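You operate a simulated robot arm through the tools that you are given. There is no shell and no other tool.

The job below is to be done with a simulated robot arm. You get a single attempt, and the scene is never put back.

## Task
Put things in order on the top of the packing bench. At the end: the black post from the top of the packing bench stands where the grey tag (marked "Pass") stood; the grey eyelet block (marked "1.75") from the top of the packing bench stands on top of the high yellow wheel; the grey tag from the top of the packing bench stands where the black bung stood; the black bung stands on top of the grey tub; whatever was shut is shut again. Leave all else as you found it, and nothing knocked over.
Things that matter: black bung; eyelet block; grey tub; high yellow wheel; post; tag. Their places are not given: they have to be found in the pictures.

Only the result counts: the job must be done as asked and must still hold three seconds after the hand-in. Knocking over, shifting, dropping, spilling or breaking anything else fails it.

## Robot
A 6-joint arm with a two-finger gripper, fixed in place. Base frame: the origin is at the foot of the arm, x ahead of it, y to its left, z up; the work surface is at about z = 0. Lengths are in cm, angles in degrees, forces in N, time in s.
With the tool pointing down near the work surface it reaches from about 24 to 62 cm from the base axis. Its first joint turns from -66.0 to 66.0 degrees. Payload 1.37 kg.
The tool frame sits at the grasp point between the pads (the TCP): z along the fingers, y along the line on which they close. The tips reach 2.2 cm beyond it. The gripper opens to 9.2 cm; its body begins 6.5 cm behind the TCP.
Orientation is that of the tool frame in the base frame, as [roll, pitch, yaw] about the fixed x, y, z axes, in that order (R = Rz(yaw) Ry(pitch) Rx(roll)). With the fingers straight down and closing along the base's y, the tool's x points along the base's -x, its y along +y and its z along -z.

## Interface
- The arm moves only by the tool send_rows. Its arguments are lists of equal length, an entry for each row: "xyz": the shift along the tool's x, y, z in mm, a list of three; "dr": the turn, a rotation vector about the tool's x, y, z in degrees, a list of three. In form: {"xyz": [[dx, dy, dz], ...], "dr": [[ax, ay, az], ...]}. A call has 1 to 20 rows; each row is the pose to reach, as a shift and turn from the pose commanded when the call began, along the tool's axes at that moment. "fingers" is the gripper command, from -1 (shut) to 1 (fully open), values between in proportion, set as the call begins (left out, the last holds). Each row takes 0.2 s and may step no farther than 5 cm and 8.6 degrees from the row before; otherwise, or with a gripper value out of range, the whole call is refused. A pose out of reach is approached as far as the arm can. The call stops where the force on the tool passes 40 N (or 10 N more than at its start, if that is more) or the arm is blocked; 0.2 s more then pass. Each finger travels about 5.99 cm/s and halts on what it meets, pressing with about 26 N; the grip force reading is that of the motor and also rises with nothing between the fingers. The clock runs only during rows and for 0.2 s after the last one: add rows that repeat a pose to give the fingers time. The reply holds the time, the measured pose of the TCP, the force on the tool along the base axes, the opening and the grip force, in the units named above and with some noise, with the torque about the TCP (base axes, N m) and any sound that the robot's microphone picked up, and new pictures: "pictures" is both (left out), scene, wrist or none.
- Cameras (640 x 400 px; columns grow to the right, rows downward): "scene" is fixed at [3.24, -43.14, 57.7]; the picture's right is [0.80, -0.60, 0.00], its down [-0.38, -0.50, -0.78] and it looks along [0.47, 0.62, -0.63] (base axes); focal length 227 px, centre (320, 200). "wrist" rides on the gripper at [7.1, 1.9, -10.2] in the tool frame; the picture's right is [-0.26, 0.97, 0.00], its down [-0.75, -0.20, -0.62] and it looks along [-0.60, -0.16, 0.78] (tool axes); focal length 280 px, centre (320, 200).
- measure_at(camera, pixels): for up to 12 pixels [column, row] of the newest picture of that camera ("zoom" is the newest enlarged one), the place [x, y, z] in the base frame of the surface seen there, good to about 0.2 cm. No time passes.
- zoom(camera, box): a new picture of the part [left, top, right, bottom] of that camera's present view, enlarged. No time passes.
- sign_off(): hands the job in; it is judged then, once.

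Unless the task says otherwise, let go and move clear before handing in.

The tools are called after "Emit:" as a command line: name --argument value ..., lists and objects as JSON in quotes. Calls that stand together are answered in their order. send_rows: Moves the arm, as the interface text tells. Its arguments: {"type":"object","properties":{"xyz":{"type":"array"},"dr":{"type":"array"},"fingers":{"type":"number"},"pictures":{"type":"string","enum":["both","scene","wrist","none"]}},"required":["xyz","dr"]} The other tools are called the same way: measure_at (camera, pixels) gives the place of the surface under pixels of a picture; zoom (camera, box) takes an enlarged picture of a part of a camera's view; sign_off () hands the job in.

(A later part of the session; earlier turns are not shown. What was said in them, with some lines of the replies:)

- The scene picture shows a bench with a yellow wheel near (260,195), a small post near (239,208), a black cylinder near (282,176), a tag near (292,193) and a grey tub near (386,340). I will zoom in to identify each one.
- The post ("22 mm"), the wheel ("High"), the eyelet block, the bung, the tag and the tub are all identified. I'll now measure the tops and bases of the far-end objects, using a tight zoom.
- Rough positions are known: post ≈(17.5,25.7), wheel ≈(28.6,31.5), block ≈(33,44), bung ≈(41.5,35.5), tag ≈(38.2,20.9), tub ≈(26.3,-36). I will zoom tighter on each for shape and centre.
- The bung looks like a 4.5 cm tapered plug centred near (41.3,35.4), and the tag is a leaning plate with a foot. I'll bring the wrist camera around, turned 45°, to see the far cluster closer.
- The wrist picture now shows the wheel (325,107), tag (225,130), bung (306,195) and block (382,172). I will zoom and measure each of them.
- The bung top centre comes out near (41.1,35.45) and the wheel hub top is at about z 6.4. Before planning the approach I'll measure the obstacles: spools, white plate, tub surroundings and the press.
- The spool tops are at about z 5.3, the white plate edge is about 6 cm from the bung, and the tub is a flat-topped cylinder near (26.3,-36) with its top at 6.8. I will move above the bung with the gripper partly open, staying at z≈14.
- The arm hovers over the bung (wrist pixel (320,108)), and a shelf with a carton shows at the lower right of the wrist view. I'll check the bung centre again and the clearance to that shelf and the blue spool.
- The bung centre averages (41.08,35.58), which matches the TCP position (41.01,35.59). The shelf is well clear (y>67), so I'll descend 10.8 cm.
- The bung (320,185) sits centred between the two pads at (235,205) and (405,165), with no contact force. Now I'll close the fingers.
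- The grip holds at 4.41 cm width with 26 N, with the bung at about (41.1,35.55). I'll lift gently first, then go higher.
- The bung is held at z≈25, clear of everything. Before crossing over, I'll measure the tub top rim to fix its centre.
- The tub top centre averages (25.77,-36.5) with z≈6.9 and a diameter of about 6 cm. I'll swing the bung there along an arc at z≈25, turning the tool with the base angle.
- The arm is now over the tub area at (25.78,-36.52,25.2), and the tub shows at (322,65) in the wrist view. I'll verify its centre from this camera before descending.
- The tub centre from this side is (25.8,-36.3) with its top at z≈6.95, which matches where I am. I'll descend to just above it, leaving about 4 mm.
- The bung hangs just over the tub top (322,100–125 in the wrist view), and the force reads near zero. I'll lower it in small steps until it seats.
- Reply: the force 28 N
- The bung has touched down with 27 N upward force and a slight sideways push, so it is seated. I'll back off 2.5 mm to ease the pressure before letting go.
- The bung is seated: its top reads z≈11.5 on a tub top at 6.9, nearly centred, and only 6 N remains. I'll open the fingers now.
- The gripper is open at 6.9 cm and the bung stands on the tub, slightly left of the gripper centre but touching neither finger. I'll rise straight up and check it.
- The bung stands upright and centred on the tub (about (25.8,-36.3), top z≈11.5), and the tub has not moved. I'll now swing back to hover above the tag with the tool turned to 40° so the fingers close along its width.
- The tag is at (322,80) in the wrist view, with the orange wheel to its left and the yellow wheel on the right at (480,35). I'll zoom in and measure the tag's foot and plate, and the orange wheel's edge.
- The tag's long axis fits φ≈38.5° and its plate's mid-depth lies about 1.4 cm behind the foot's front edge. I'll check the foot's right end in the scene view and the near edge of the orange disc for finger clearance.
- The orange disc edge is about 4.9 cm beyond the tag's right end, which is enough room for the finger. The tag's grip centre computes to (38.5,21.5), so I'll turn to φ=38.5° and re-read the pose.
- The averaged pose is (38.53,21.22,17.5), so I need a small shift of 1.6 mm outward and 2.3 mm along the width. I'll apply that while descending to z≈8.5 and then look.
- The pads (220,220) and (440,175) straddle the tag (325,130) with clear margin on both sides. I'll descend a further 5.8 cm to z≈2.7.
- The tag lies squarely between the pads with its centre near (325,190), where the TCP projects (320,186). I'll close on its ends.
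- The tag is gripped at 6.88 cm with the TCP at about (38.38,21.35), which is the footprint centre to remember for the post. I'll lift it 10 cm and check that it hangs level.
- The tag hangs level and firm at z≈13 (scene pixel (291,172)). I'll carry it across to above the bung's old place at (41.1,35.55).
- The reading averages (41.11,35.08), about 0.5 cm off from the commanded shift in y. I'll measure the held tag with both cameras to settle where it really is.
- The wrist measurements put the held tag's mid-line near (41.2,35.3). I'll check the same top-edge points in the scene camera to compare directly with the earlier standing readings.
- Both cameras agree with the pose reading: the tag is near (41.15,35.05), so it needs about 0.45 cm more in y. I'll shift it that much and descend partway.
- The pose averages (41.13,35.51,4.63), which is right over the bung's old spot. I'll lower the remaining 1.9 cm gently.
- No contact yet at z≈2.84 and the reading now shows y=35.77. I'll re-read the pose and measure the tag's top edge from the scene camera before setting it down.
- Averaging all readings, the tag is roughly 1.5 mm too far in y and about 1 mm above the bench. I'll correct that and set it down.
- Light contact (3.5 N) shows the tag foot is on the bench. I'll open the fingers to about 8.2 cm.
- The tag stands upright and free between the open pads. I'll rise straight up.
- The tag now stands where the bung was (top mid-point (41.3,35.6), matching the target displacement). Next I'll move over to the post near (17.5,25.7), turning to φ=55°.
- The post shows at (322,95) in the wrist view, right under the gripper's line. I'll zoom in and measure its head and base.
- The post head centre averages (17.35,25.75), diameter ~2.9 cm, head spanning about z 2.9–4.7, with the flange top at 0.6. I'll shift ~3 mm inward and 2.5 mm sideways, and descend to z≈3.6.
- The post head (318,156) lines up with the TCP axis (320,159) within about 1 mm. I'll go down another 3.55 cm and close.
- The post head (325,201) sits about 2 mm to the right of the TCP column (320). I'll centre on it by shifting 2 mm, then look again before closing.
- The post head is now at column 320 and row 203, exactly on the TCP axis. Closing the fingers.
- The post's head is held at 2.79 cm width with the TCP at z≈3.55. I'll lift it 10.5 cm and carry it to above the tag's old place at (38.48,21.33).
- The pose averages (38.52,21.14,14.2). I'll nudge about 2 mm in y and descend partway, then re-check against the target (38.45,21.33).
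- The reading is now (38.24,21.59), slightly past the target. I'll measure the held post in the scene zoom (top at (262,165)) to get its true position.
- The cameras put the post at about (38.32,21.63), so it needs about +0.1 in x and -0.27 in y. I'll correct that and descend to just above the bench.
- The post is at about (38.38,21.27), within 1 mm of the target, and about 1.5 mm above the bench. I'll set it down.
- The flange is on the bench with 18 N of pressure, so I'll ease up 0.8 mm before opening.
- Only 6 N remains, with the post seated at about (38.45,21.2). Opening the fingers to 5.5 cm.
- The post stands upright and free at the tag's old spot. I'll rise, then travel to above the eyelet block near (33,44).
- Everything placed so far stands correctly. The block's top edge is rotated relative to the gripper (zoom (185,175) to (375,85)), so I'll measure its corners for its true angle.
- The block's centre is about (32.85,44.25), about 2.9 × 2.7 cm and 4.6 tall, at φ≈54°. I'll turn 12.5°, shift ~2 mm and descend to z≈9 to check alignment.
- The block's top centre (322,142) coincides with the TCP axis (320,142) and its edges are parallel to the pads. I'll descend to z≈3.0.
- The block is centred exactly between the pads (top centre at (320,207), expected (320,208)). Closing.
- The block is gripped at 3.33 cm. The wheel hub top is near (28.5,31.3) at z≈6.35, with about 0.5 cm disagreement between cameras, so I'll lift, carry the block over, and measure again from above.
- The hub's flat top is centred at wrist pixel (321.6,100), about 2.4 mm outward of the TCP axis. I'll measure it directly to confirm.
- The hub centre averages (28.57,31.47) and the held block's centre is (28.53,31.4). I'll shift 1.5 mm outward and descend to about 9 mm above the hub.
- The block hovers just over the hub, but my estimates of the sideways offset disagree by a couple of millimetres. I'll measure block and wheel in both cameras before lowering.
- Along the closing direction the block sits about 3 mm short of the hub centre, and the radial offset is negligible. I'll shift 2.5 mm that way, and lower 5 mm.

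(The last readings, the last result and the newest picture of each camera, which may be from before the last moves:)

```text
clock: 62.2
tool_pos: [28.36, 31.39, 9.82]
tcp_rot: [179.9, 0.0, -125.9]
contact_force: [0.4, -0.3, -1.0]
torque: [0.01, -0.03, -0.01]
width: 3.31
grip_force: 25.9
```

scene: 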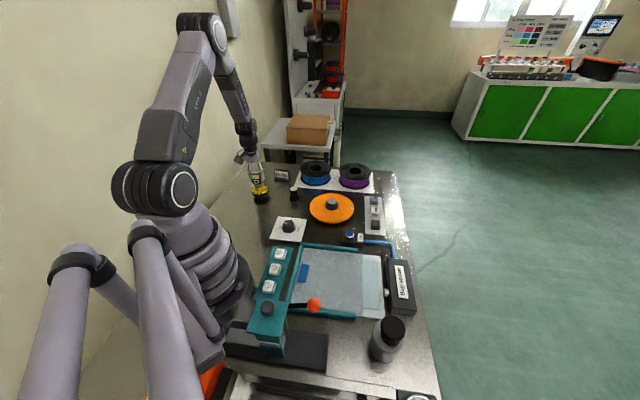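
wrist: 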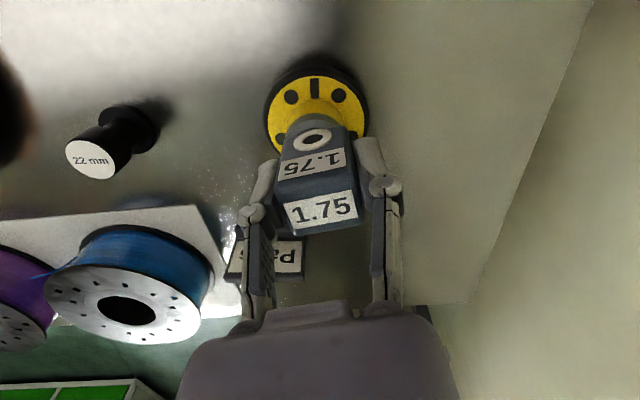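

After the shift the block overshot (scene zoom shows it left of the hub), moving about 4 mm instead of 2.5. I'll come back about 2.5–3 mm in the closing direction at this height and check again.

Emit:
send_rows --xyz '[[0, -1.2, 0], [0, -2.3, 0], [0, -2.3, 0]]' --dr '[[0, 0, 0], [0, 0, 0], [0, 0, 0]]' --fingers -1

Emit:
zoom --camera "scene" --box '[240, 175, 280, 200]'

Emit:
zoom --camera "wrist" --box '[240, 60, 400, 250]'

Emit:
send_rows --xyz '[[0, 0, 0]]' --dr '[[0, 0, 0]]' --fingers -1 --pictures "none"

```text
clock: 63.0
tool_pos: [28.45, 31.5, 9.85]
tcp_rot: [180.0, 0.0, -126.1]
contact_force: [-0.6, -0.4, 0.0]
torque: [0.02, -0.02, 0.0]
width: 3.3
grip_force: 26.2
```

scene: 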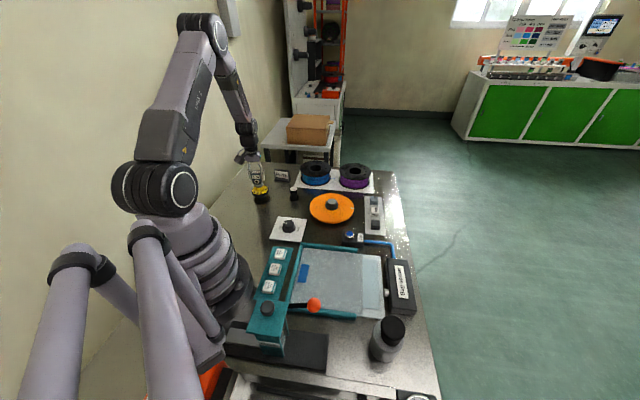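
wrist: 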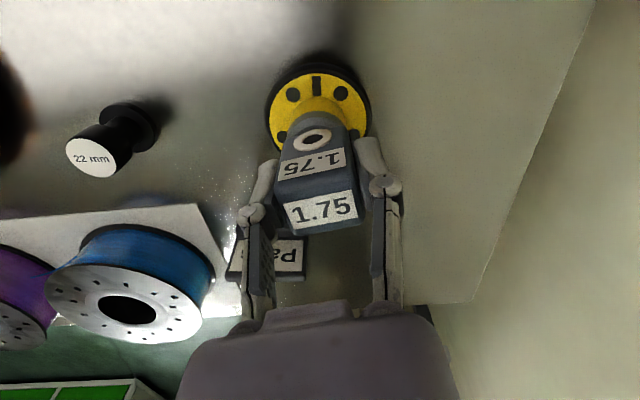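

```text
16.00 times, centred on (260, 188) of scene
```

zoom: 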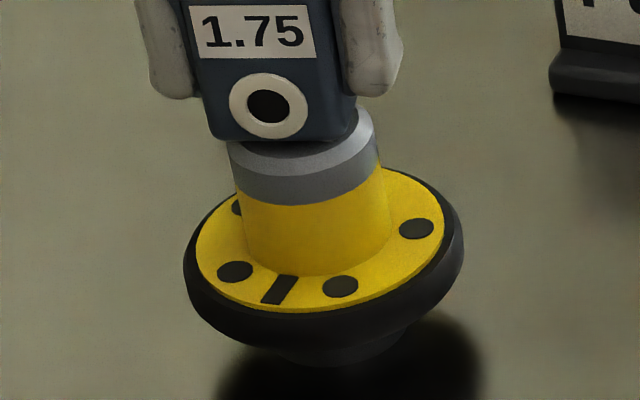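

```text
2.11 times, centred on (320, 155) of wrist
```

zoom: 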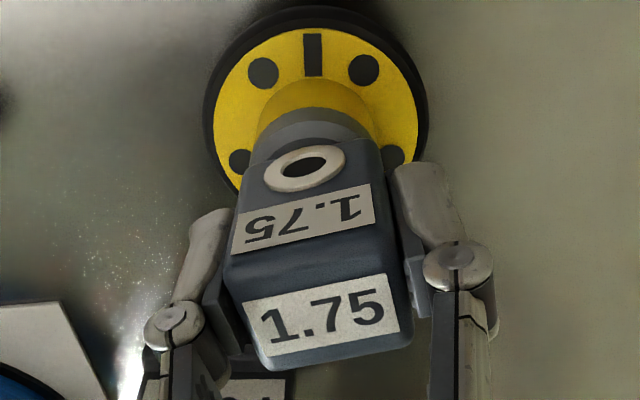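

```text
clock: 63.4
tool_pos: [28.46, 31.45, 9.79]
tcp_rot: [-179.9, 0.1, -125.9]
contact_force: [0.4, 0.1, -1.1]
torque: [-0.01, 0.0, 0.04]
width: 3.32
grip_force: 25.6
```

The wrist view now shows about 1 mm remaining offset and the scene view about 3 mm in the same direction. I'll take 1.7 mm more and lower 2 mm.

Emit:
send_rows --xyz '[[0, -1, 0], [0, -1.7, 0], [0, -1.7, 1], [0, -1.7, 2], [0, -1.7, 2]]' --dr '[[0, 0, 0], [0, 0, 0], [0, 0, 0], [0, 0, 0], [0, 0, 0]]' --fingers -1

Emit:
zoom --camera "scene" --box '[240, 175, 280, 200]'

Emit:
zoom --camera "wrist" --box '[240, 60, 400, 250]'

```text
clock: 64.6
tool_pos: [28.6, 31.27, 9.62]
tcp_rot: [-180.0, 0.0, -126.0]
contact_force: [-0.3, 0.2, 0.3]
torque: [0.02, 0.01, -0.01]
width: 3.3
grip_force: 26.1
```

scene: 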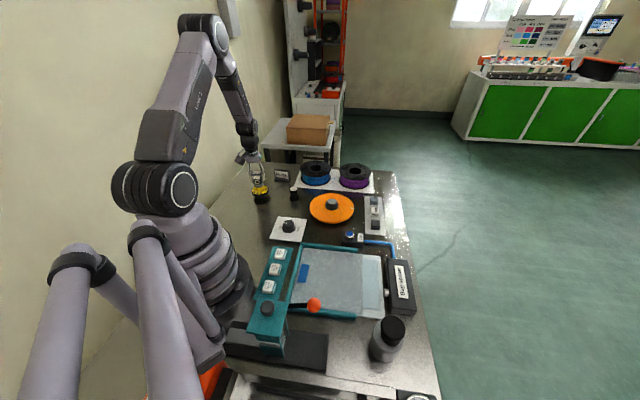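
wrist: 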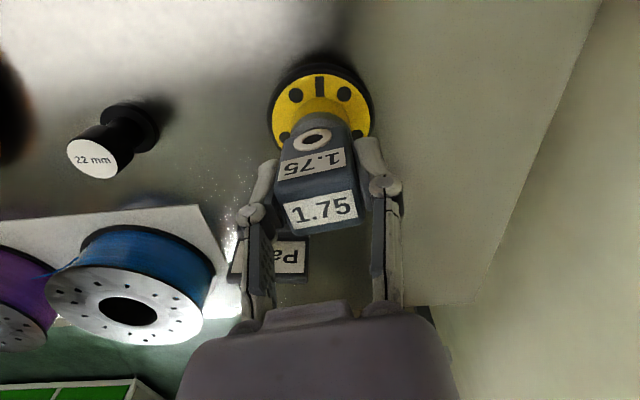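

```text
16.00 times, centred on (260, 188) of scene
```

zoom: 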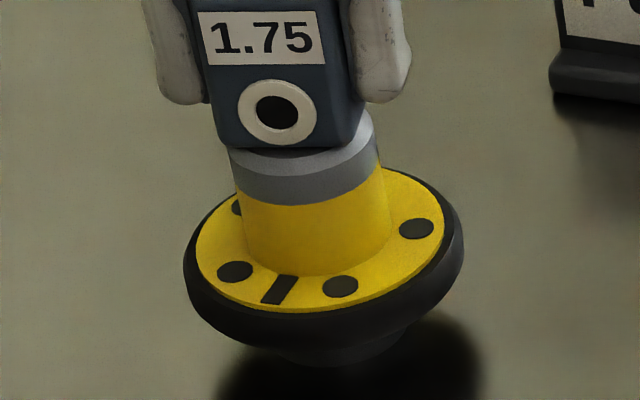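

```text
2.11 times, centred on (320, 155) of wrist
```

zoom: 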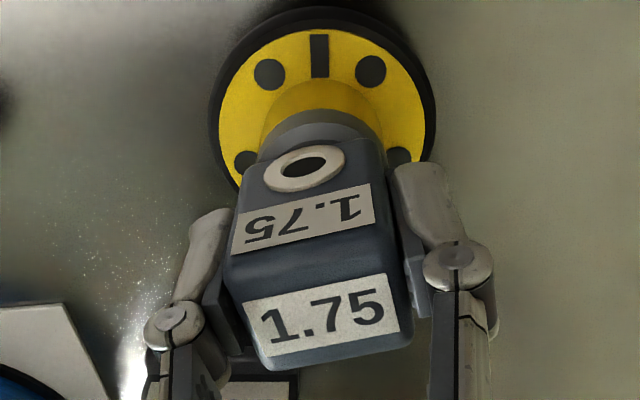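

The block is now balanced between the two views (wrist +1 mm, scene −2 mm), close to the hub axis and about 1.5 mm above it. I'll lower in fine steps to contact.

Emit:
send_rows --xyz '[[0, 0, 0.6], [0, 0, 1.2], [0, 0, 1.6], [0, 0, 1.6]]' --dr '[[0, 0, 0], [0, 0, 0], [0, 0, 0], [0, 0, 0]]' --fingers -1

Emit:
zoom --camera "scene" --box '[240, 175, 280, 200]'

```text
clock: 65.6
tool_pos: [28.58, 31.37, 9.52]
tcp_rot: [179.9, 0.1, -126.0]
contact_force: [-2.3, -1.2, 8.0]
torque: [-0.03, 0.09, 0.01]
width: 3.3
grip_force: 26.0
```

scene: 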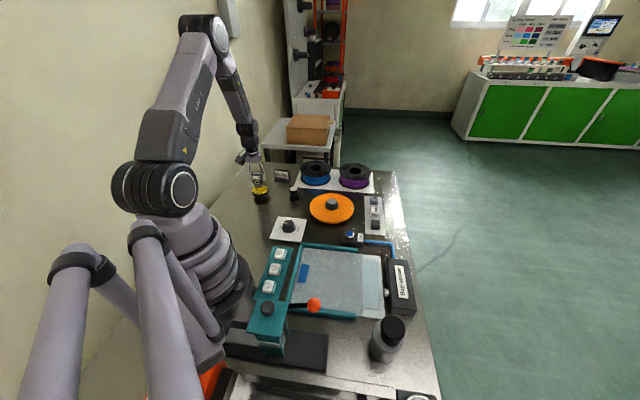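
wrist: 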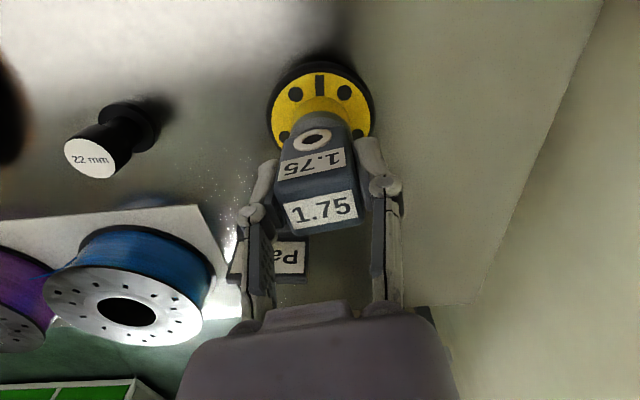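

```text
16.00 times, centred on (260, 188) of scene
```

zoom: 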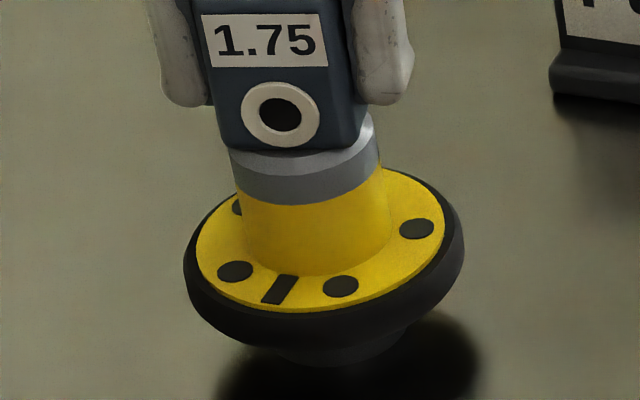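

The block has touched the hub with 8 N at z≈9.5 and the wheel hasn't moved. I'll open the fingers moderately.

Emit:
send_rows --xyz '[[0, 0, -0.3], [0, 0, -0.3], [0, 0, -0.3]]' --dr '[[0, 0, 0], [0, 0, 0], [0, 0, 0]]' --fingers 0.15

Emit:
zoom --camera "scene" --box '[240, 170, 280, 195]'

Emit:
zoom --camera "wrist" --box '[240, 60, 400, 250]'

```text
clock: 66.4
tool_pos: [28.52, 31.33, 9.5]
tcp_rot: [-179.9, 0.0, -126.0]
contact_force: [0.2, -0.5, -0.1]
torque: [-0.04, 0.01, -0.02]
width: 5.32
grip_force: 0.0
```

scene: 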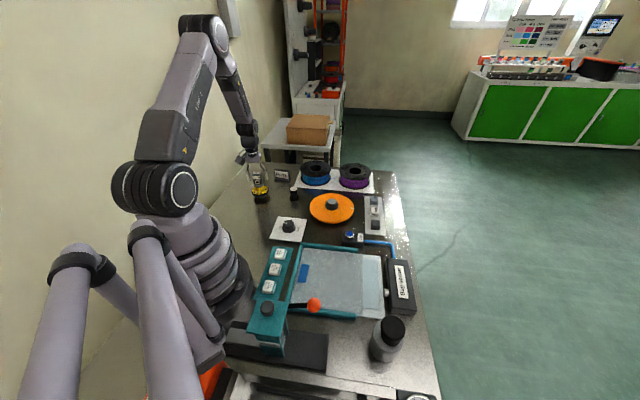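
wrist: 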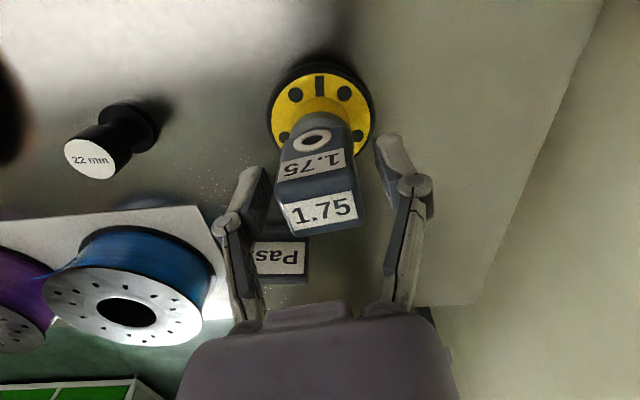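

```text
16.00 times, centred on (260, 182) of scene
```

zoom: 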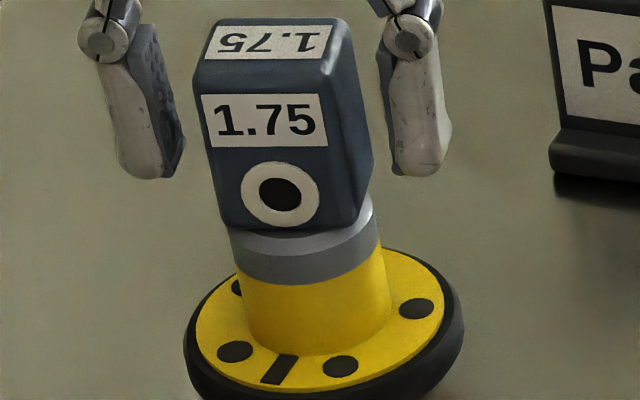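

```text
2.11 times, centred on (320, 155) of wrist
```

zoom: 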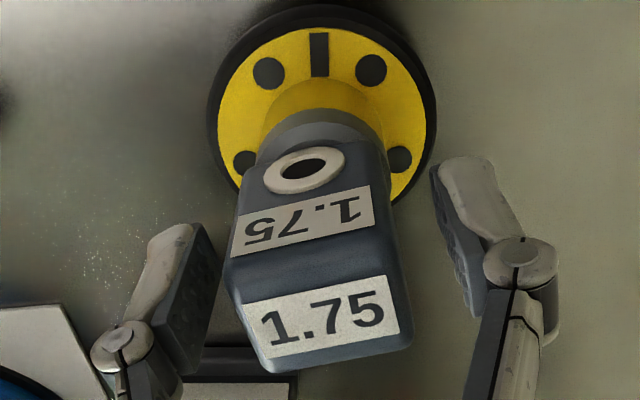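

The block stands by itself on the hub with both pads clear by about 1 cm. I'll rise straight up slowly.

Emit:
send_rows --xyz '[[0, 0, -10], [0, 0, -25], [0, 0, -45], [0, 0, -75], [0, 0, -110], [0, 0, -140], [0, 0, -140]]' --dr '[[0, 0, 0], [0, 0, 0], [0, 0, 0], [0, 0, 0], [0, 0, 0], [0, 0, 0], [0, 0, 0]]' --fingers 0.15

Emit:
zoom --camera "scene" --box '[230, 155, 320, 215]'

Emit:
zoom --camera "wrist" --box '[262, 20, 382, 130]'

Emit:
zoom --camera "scene" --box '[350, 290, 430, 370]'

```text
clock: 68.0
tool_pos: [28.63, 31.44, 23.67]
tcp_rot: [-179.9, -0.1, -126.0]
contact_force: [-0.5, -0.3, -0.1]
torque: [0.0, 0.02, -0.03]
width: 5.3
grip_force: 0.1
```

scene: 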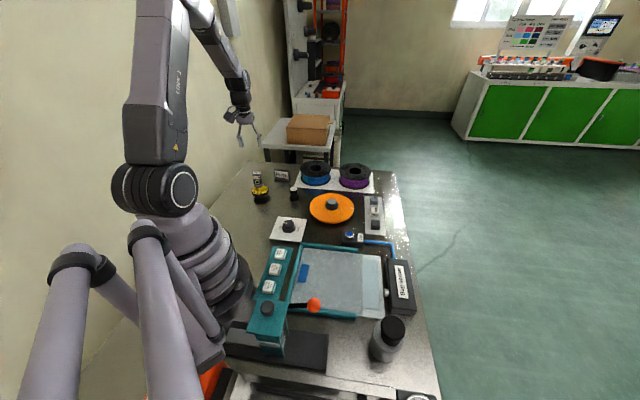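
wrist: 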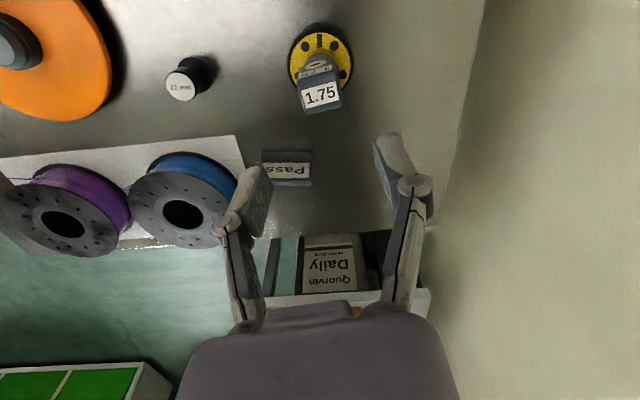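

```text
6.67 times, centred on (275, 185) of scene
```

zoom: 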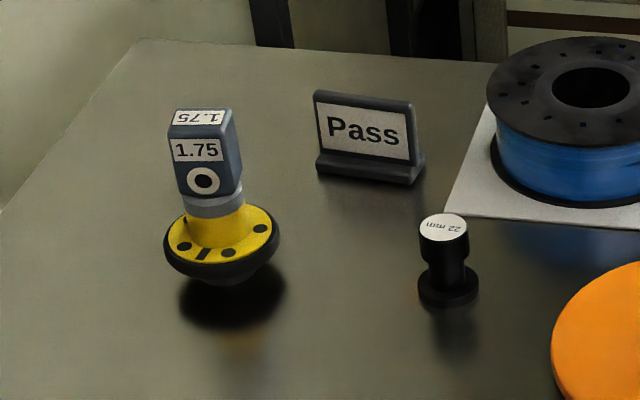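

```text
3.64 times, centred on (322, 75) of wrist
```

zoom: 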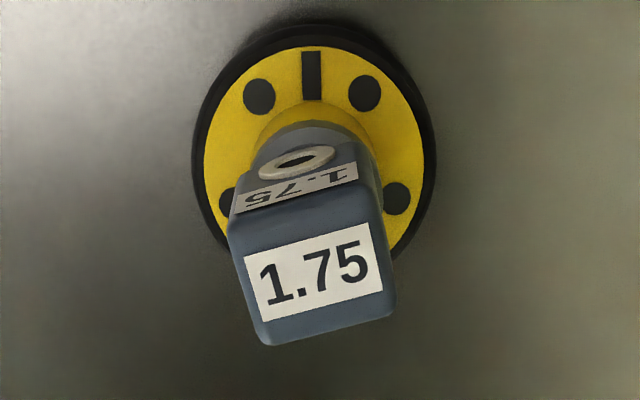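

```text
5.00 times, centred on (390, 330) of scene
```

zoom: 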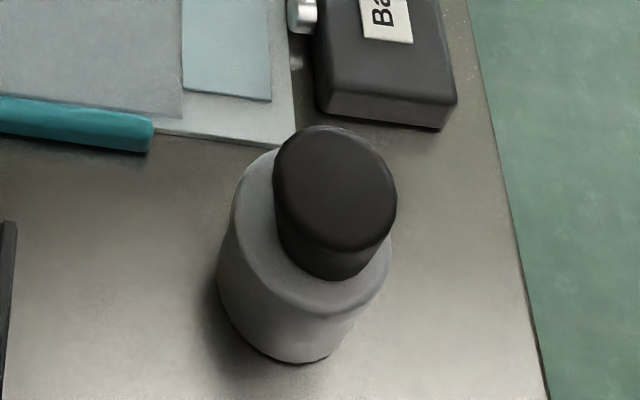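

All four items appear in place: the block on the wheel, tag and post standing, and the bung on the tub. I'll make a last set of measurements to confirm the positions.

Emit:
zoom --camera "scene" --box '[280, 180, 312, 200]'

Emit:
measure_at --camera "zoom" --pixels '[[281, 145], [235, 148], [328, 143], [281, 120], [281, 172], [225, 300], [365, 285], [295, 335]]'

Emit:
zoom --camera "scene" --box '[350, 290, 430, 370]'

Emit:
measure_at --camera "zoom" --pixels '[[335, 188], [285, 180], [388, 195], [330, 140], [340, 235], [330, 275], [245, 220], [385, 270], [300, 300]]'

Emit:
measure_at --camera "wrist" --pixels '[[320, 95], [305, 88], [337, 82], [310, 110], [338, 102], [286, 160], [262, 180], [310, 182]]'

```text
16.00 times, centred on (296, 190) of scene
```

zoom: 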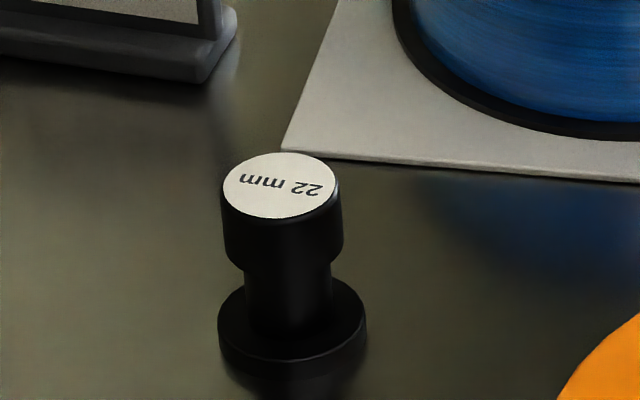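

```text
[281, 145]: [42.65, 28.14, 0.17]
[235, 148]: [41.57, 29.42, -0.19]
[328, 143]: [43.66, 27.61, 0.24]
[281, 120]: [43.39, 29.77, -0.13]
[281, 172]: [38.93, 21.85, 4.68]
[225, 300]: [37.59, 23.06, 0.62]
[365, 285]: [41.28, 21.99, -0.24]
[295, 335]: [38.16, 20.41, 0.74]
```

```text
5.00 times, centred on (390, 330) of scene
```

zoom: 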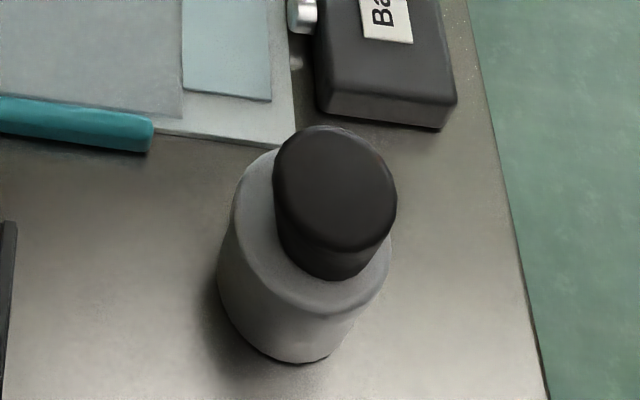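

```text
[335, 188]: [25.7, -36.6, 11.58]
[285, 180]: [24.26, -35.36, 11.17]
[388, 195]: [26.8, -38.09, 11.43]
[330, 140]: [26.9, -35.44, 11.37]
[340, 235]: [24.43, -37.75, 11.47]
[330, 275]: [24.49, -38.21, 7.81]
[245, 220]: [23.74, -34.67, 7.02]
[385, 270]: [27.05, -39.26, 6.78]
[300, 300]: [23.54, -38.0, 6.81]
```

```text
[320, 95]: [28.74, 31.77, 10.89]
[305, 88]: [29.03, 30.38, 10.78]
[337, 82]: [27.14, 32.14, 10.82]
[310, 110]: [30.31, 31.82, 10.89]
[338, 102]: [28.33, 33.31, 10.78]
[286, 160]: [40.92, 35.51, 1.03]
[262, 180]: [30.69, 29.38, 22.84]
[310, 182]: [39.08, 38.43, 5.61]
```

Everything checks out:
- **Post:** near (38.7,21.4), against the tag's old centre of about (38.6,21.3).
- **Bung:** (25.7,-36.6), on the tub centred at (25.8,-36.5).
- **Block:** top at z≈10.9, over the wheel hub.
- **Tag:** near (41.2,35.5), where the bung stood.

Nothing was opened, and the gripper is empty and clear at z≈24, so I'm handing in.

Emit:
sign_off

```text
The job is handed in.
```

The job is handed in, and all four items stood upright in their new places when I last measured them:

| Item | Where it stands now | Final position (x, y, cm) | Target (x, y, cm) |
|---|---|---|---|
| Black bung | On top of the grey tub | (25.7, -36.6) | (25.8, -36.5) |
| Grey tag ("Pass") | Where the bung stood | about (41.2, 35.5) | about (41.1, 35.5) |
| Black post | Where the tag stood | about (38.7, 21.4) | about (38.6, 21.3) |
| Eyelet block ("1.75") | On top of the "High" yellow wheel | about (28.7, 31.7) | (28.6, 31.5) |

- **Block:** its top reads z ≈ 10.9, which fits it sitting flat on the hub. The two cameras disagreed by about 3 mm on its offset from the hub centre, so I placed it between their estimates.
- **Rest of the bench:** the tub and the yellow wheel did not move in the pictures. I saw nothing else knocked or shifted.
- **Shut items:** I opened nothing, so there was nothing to shut again.
- **Arm:** the gripper was empty and well above the bench at hand-in.
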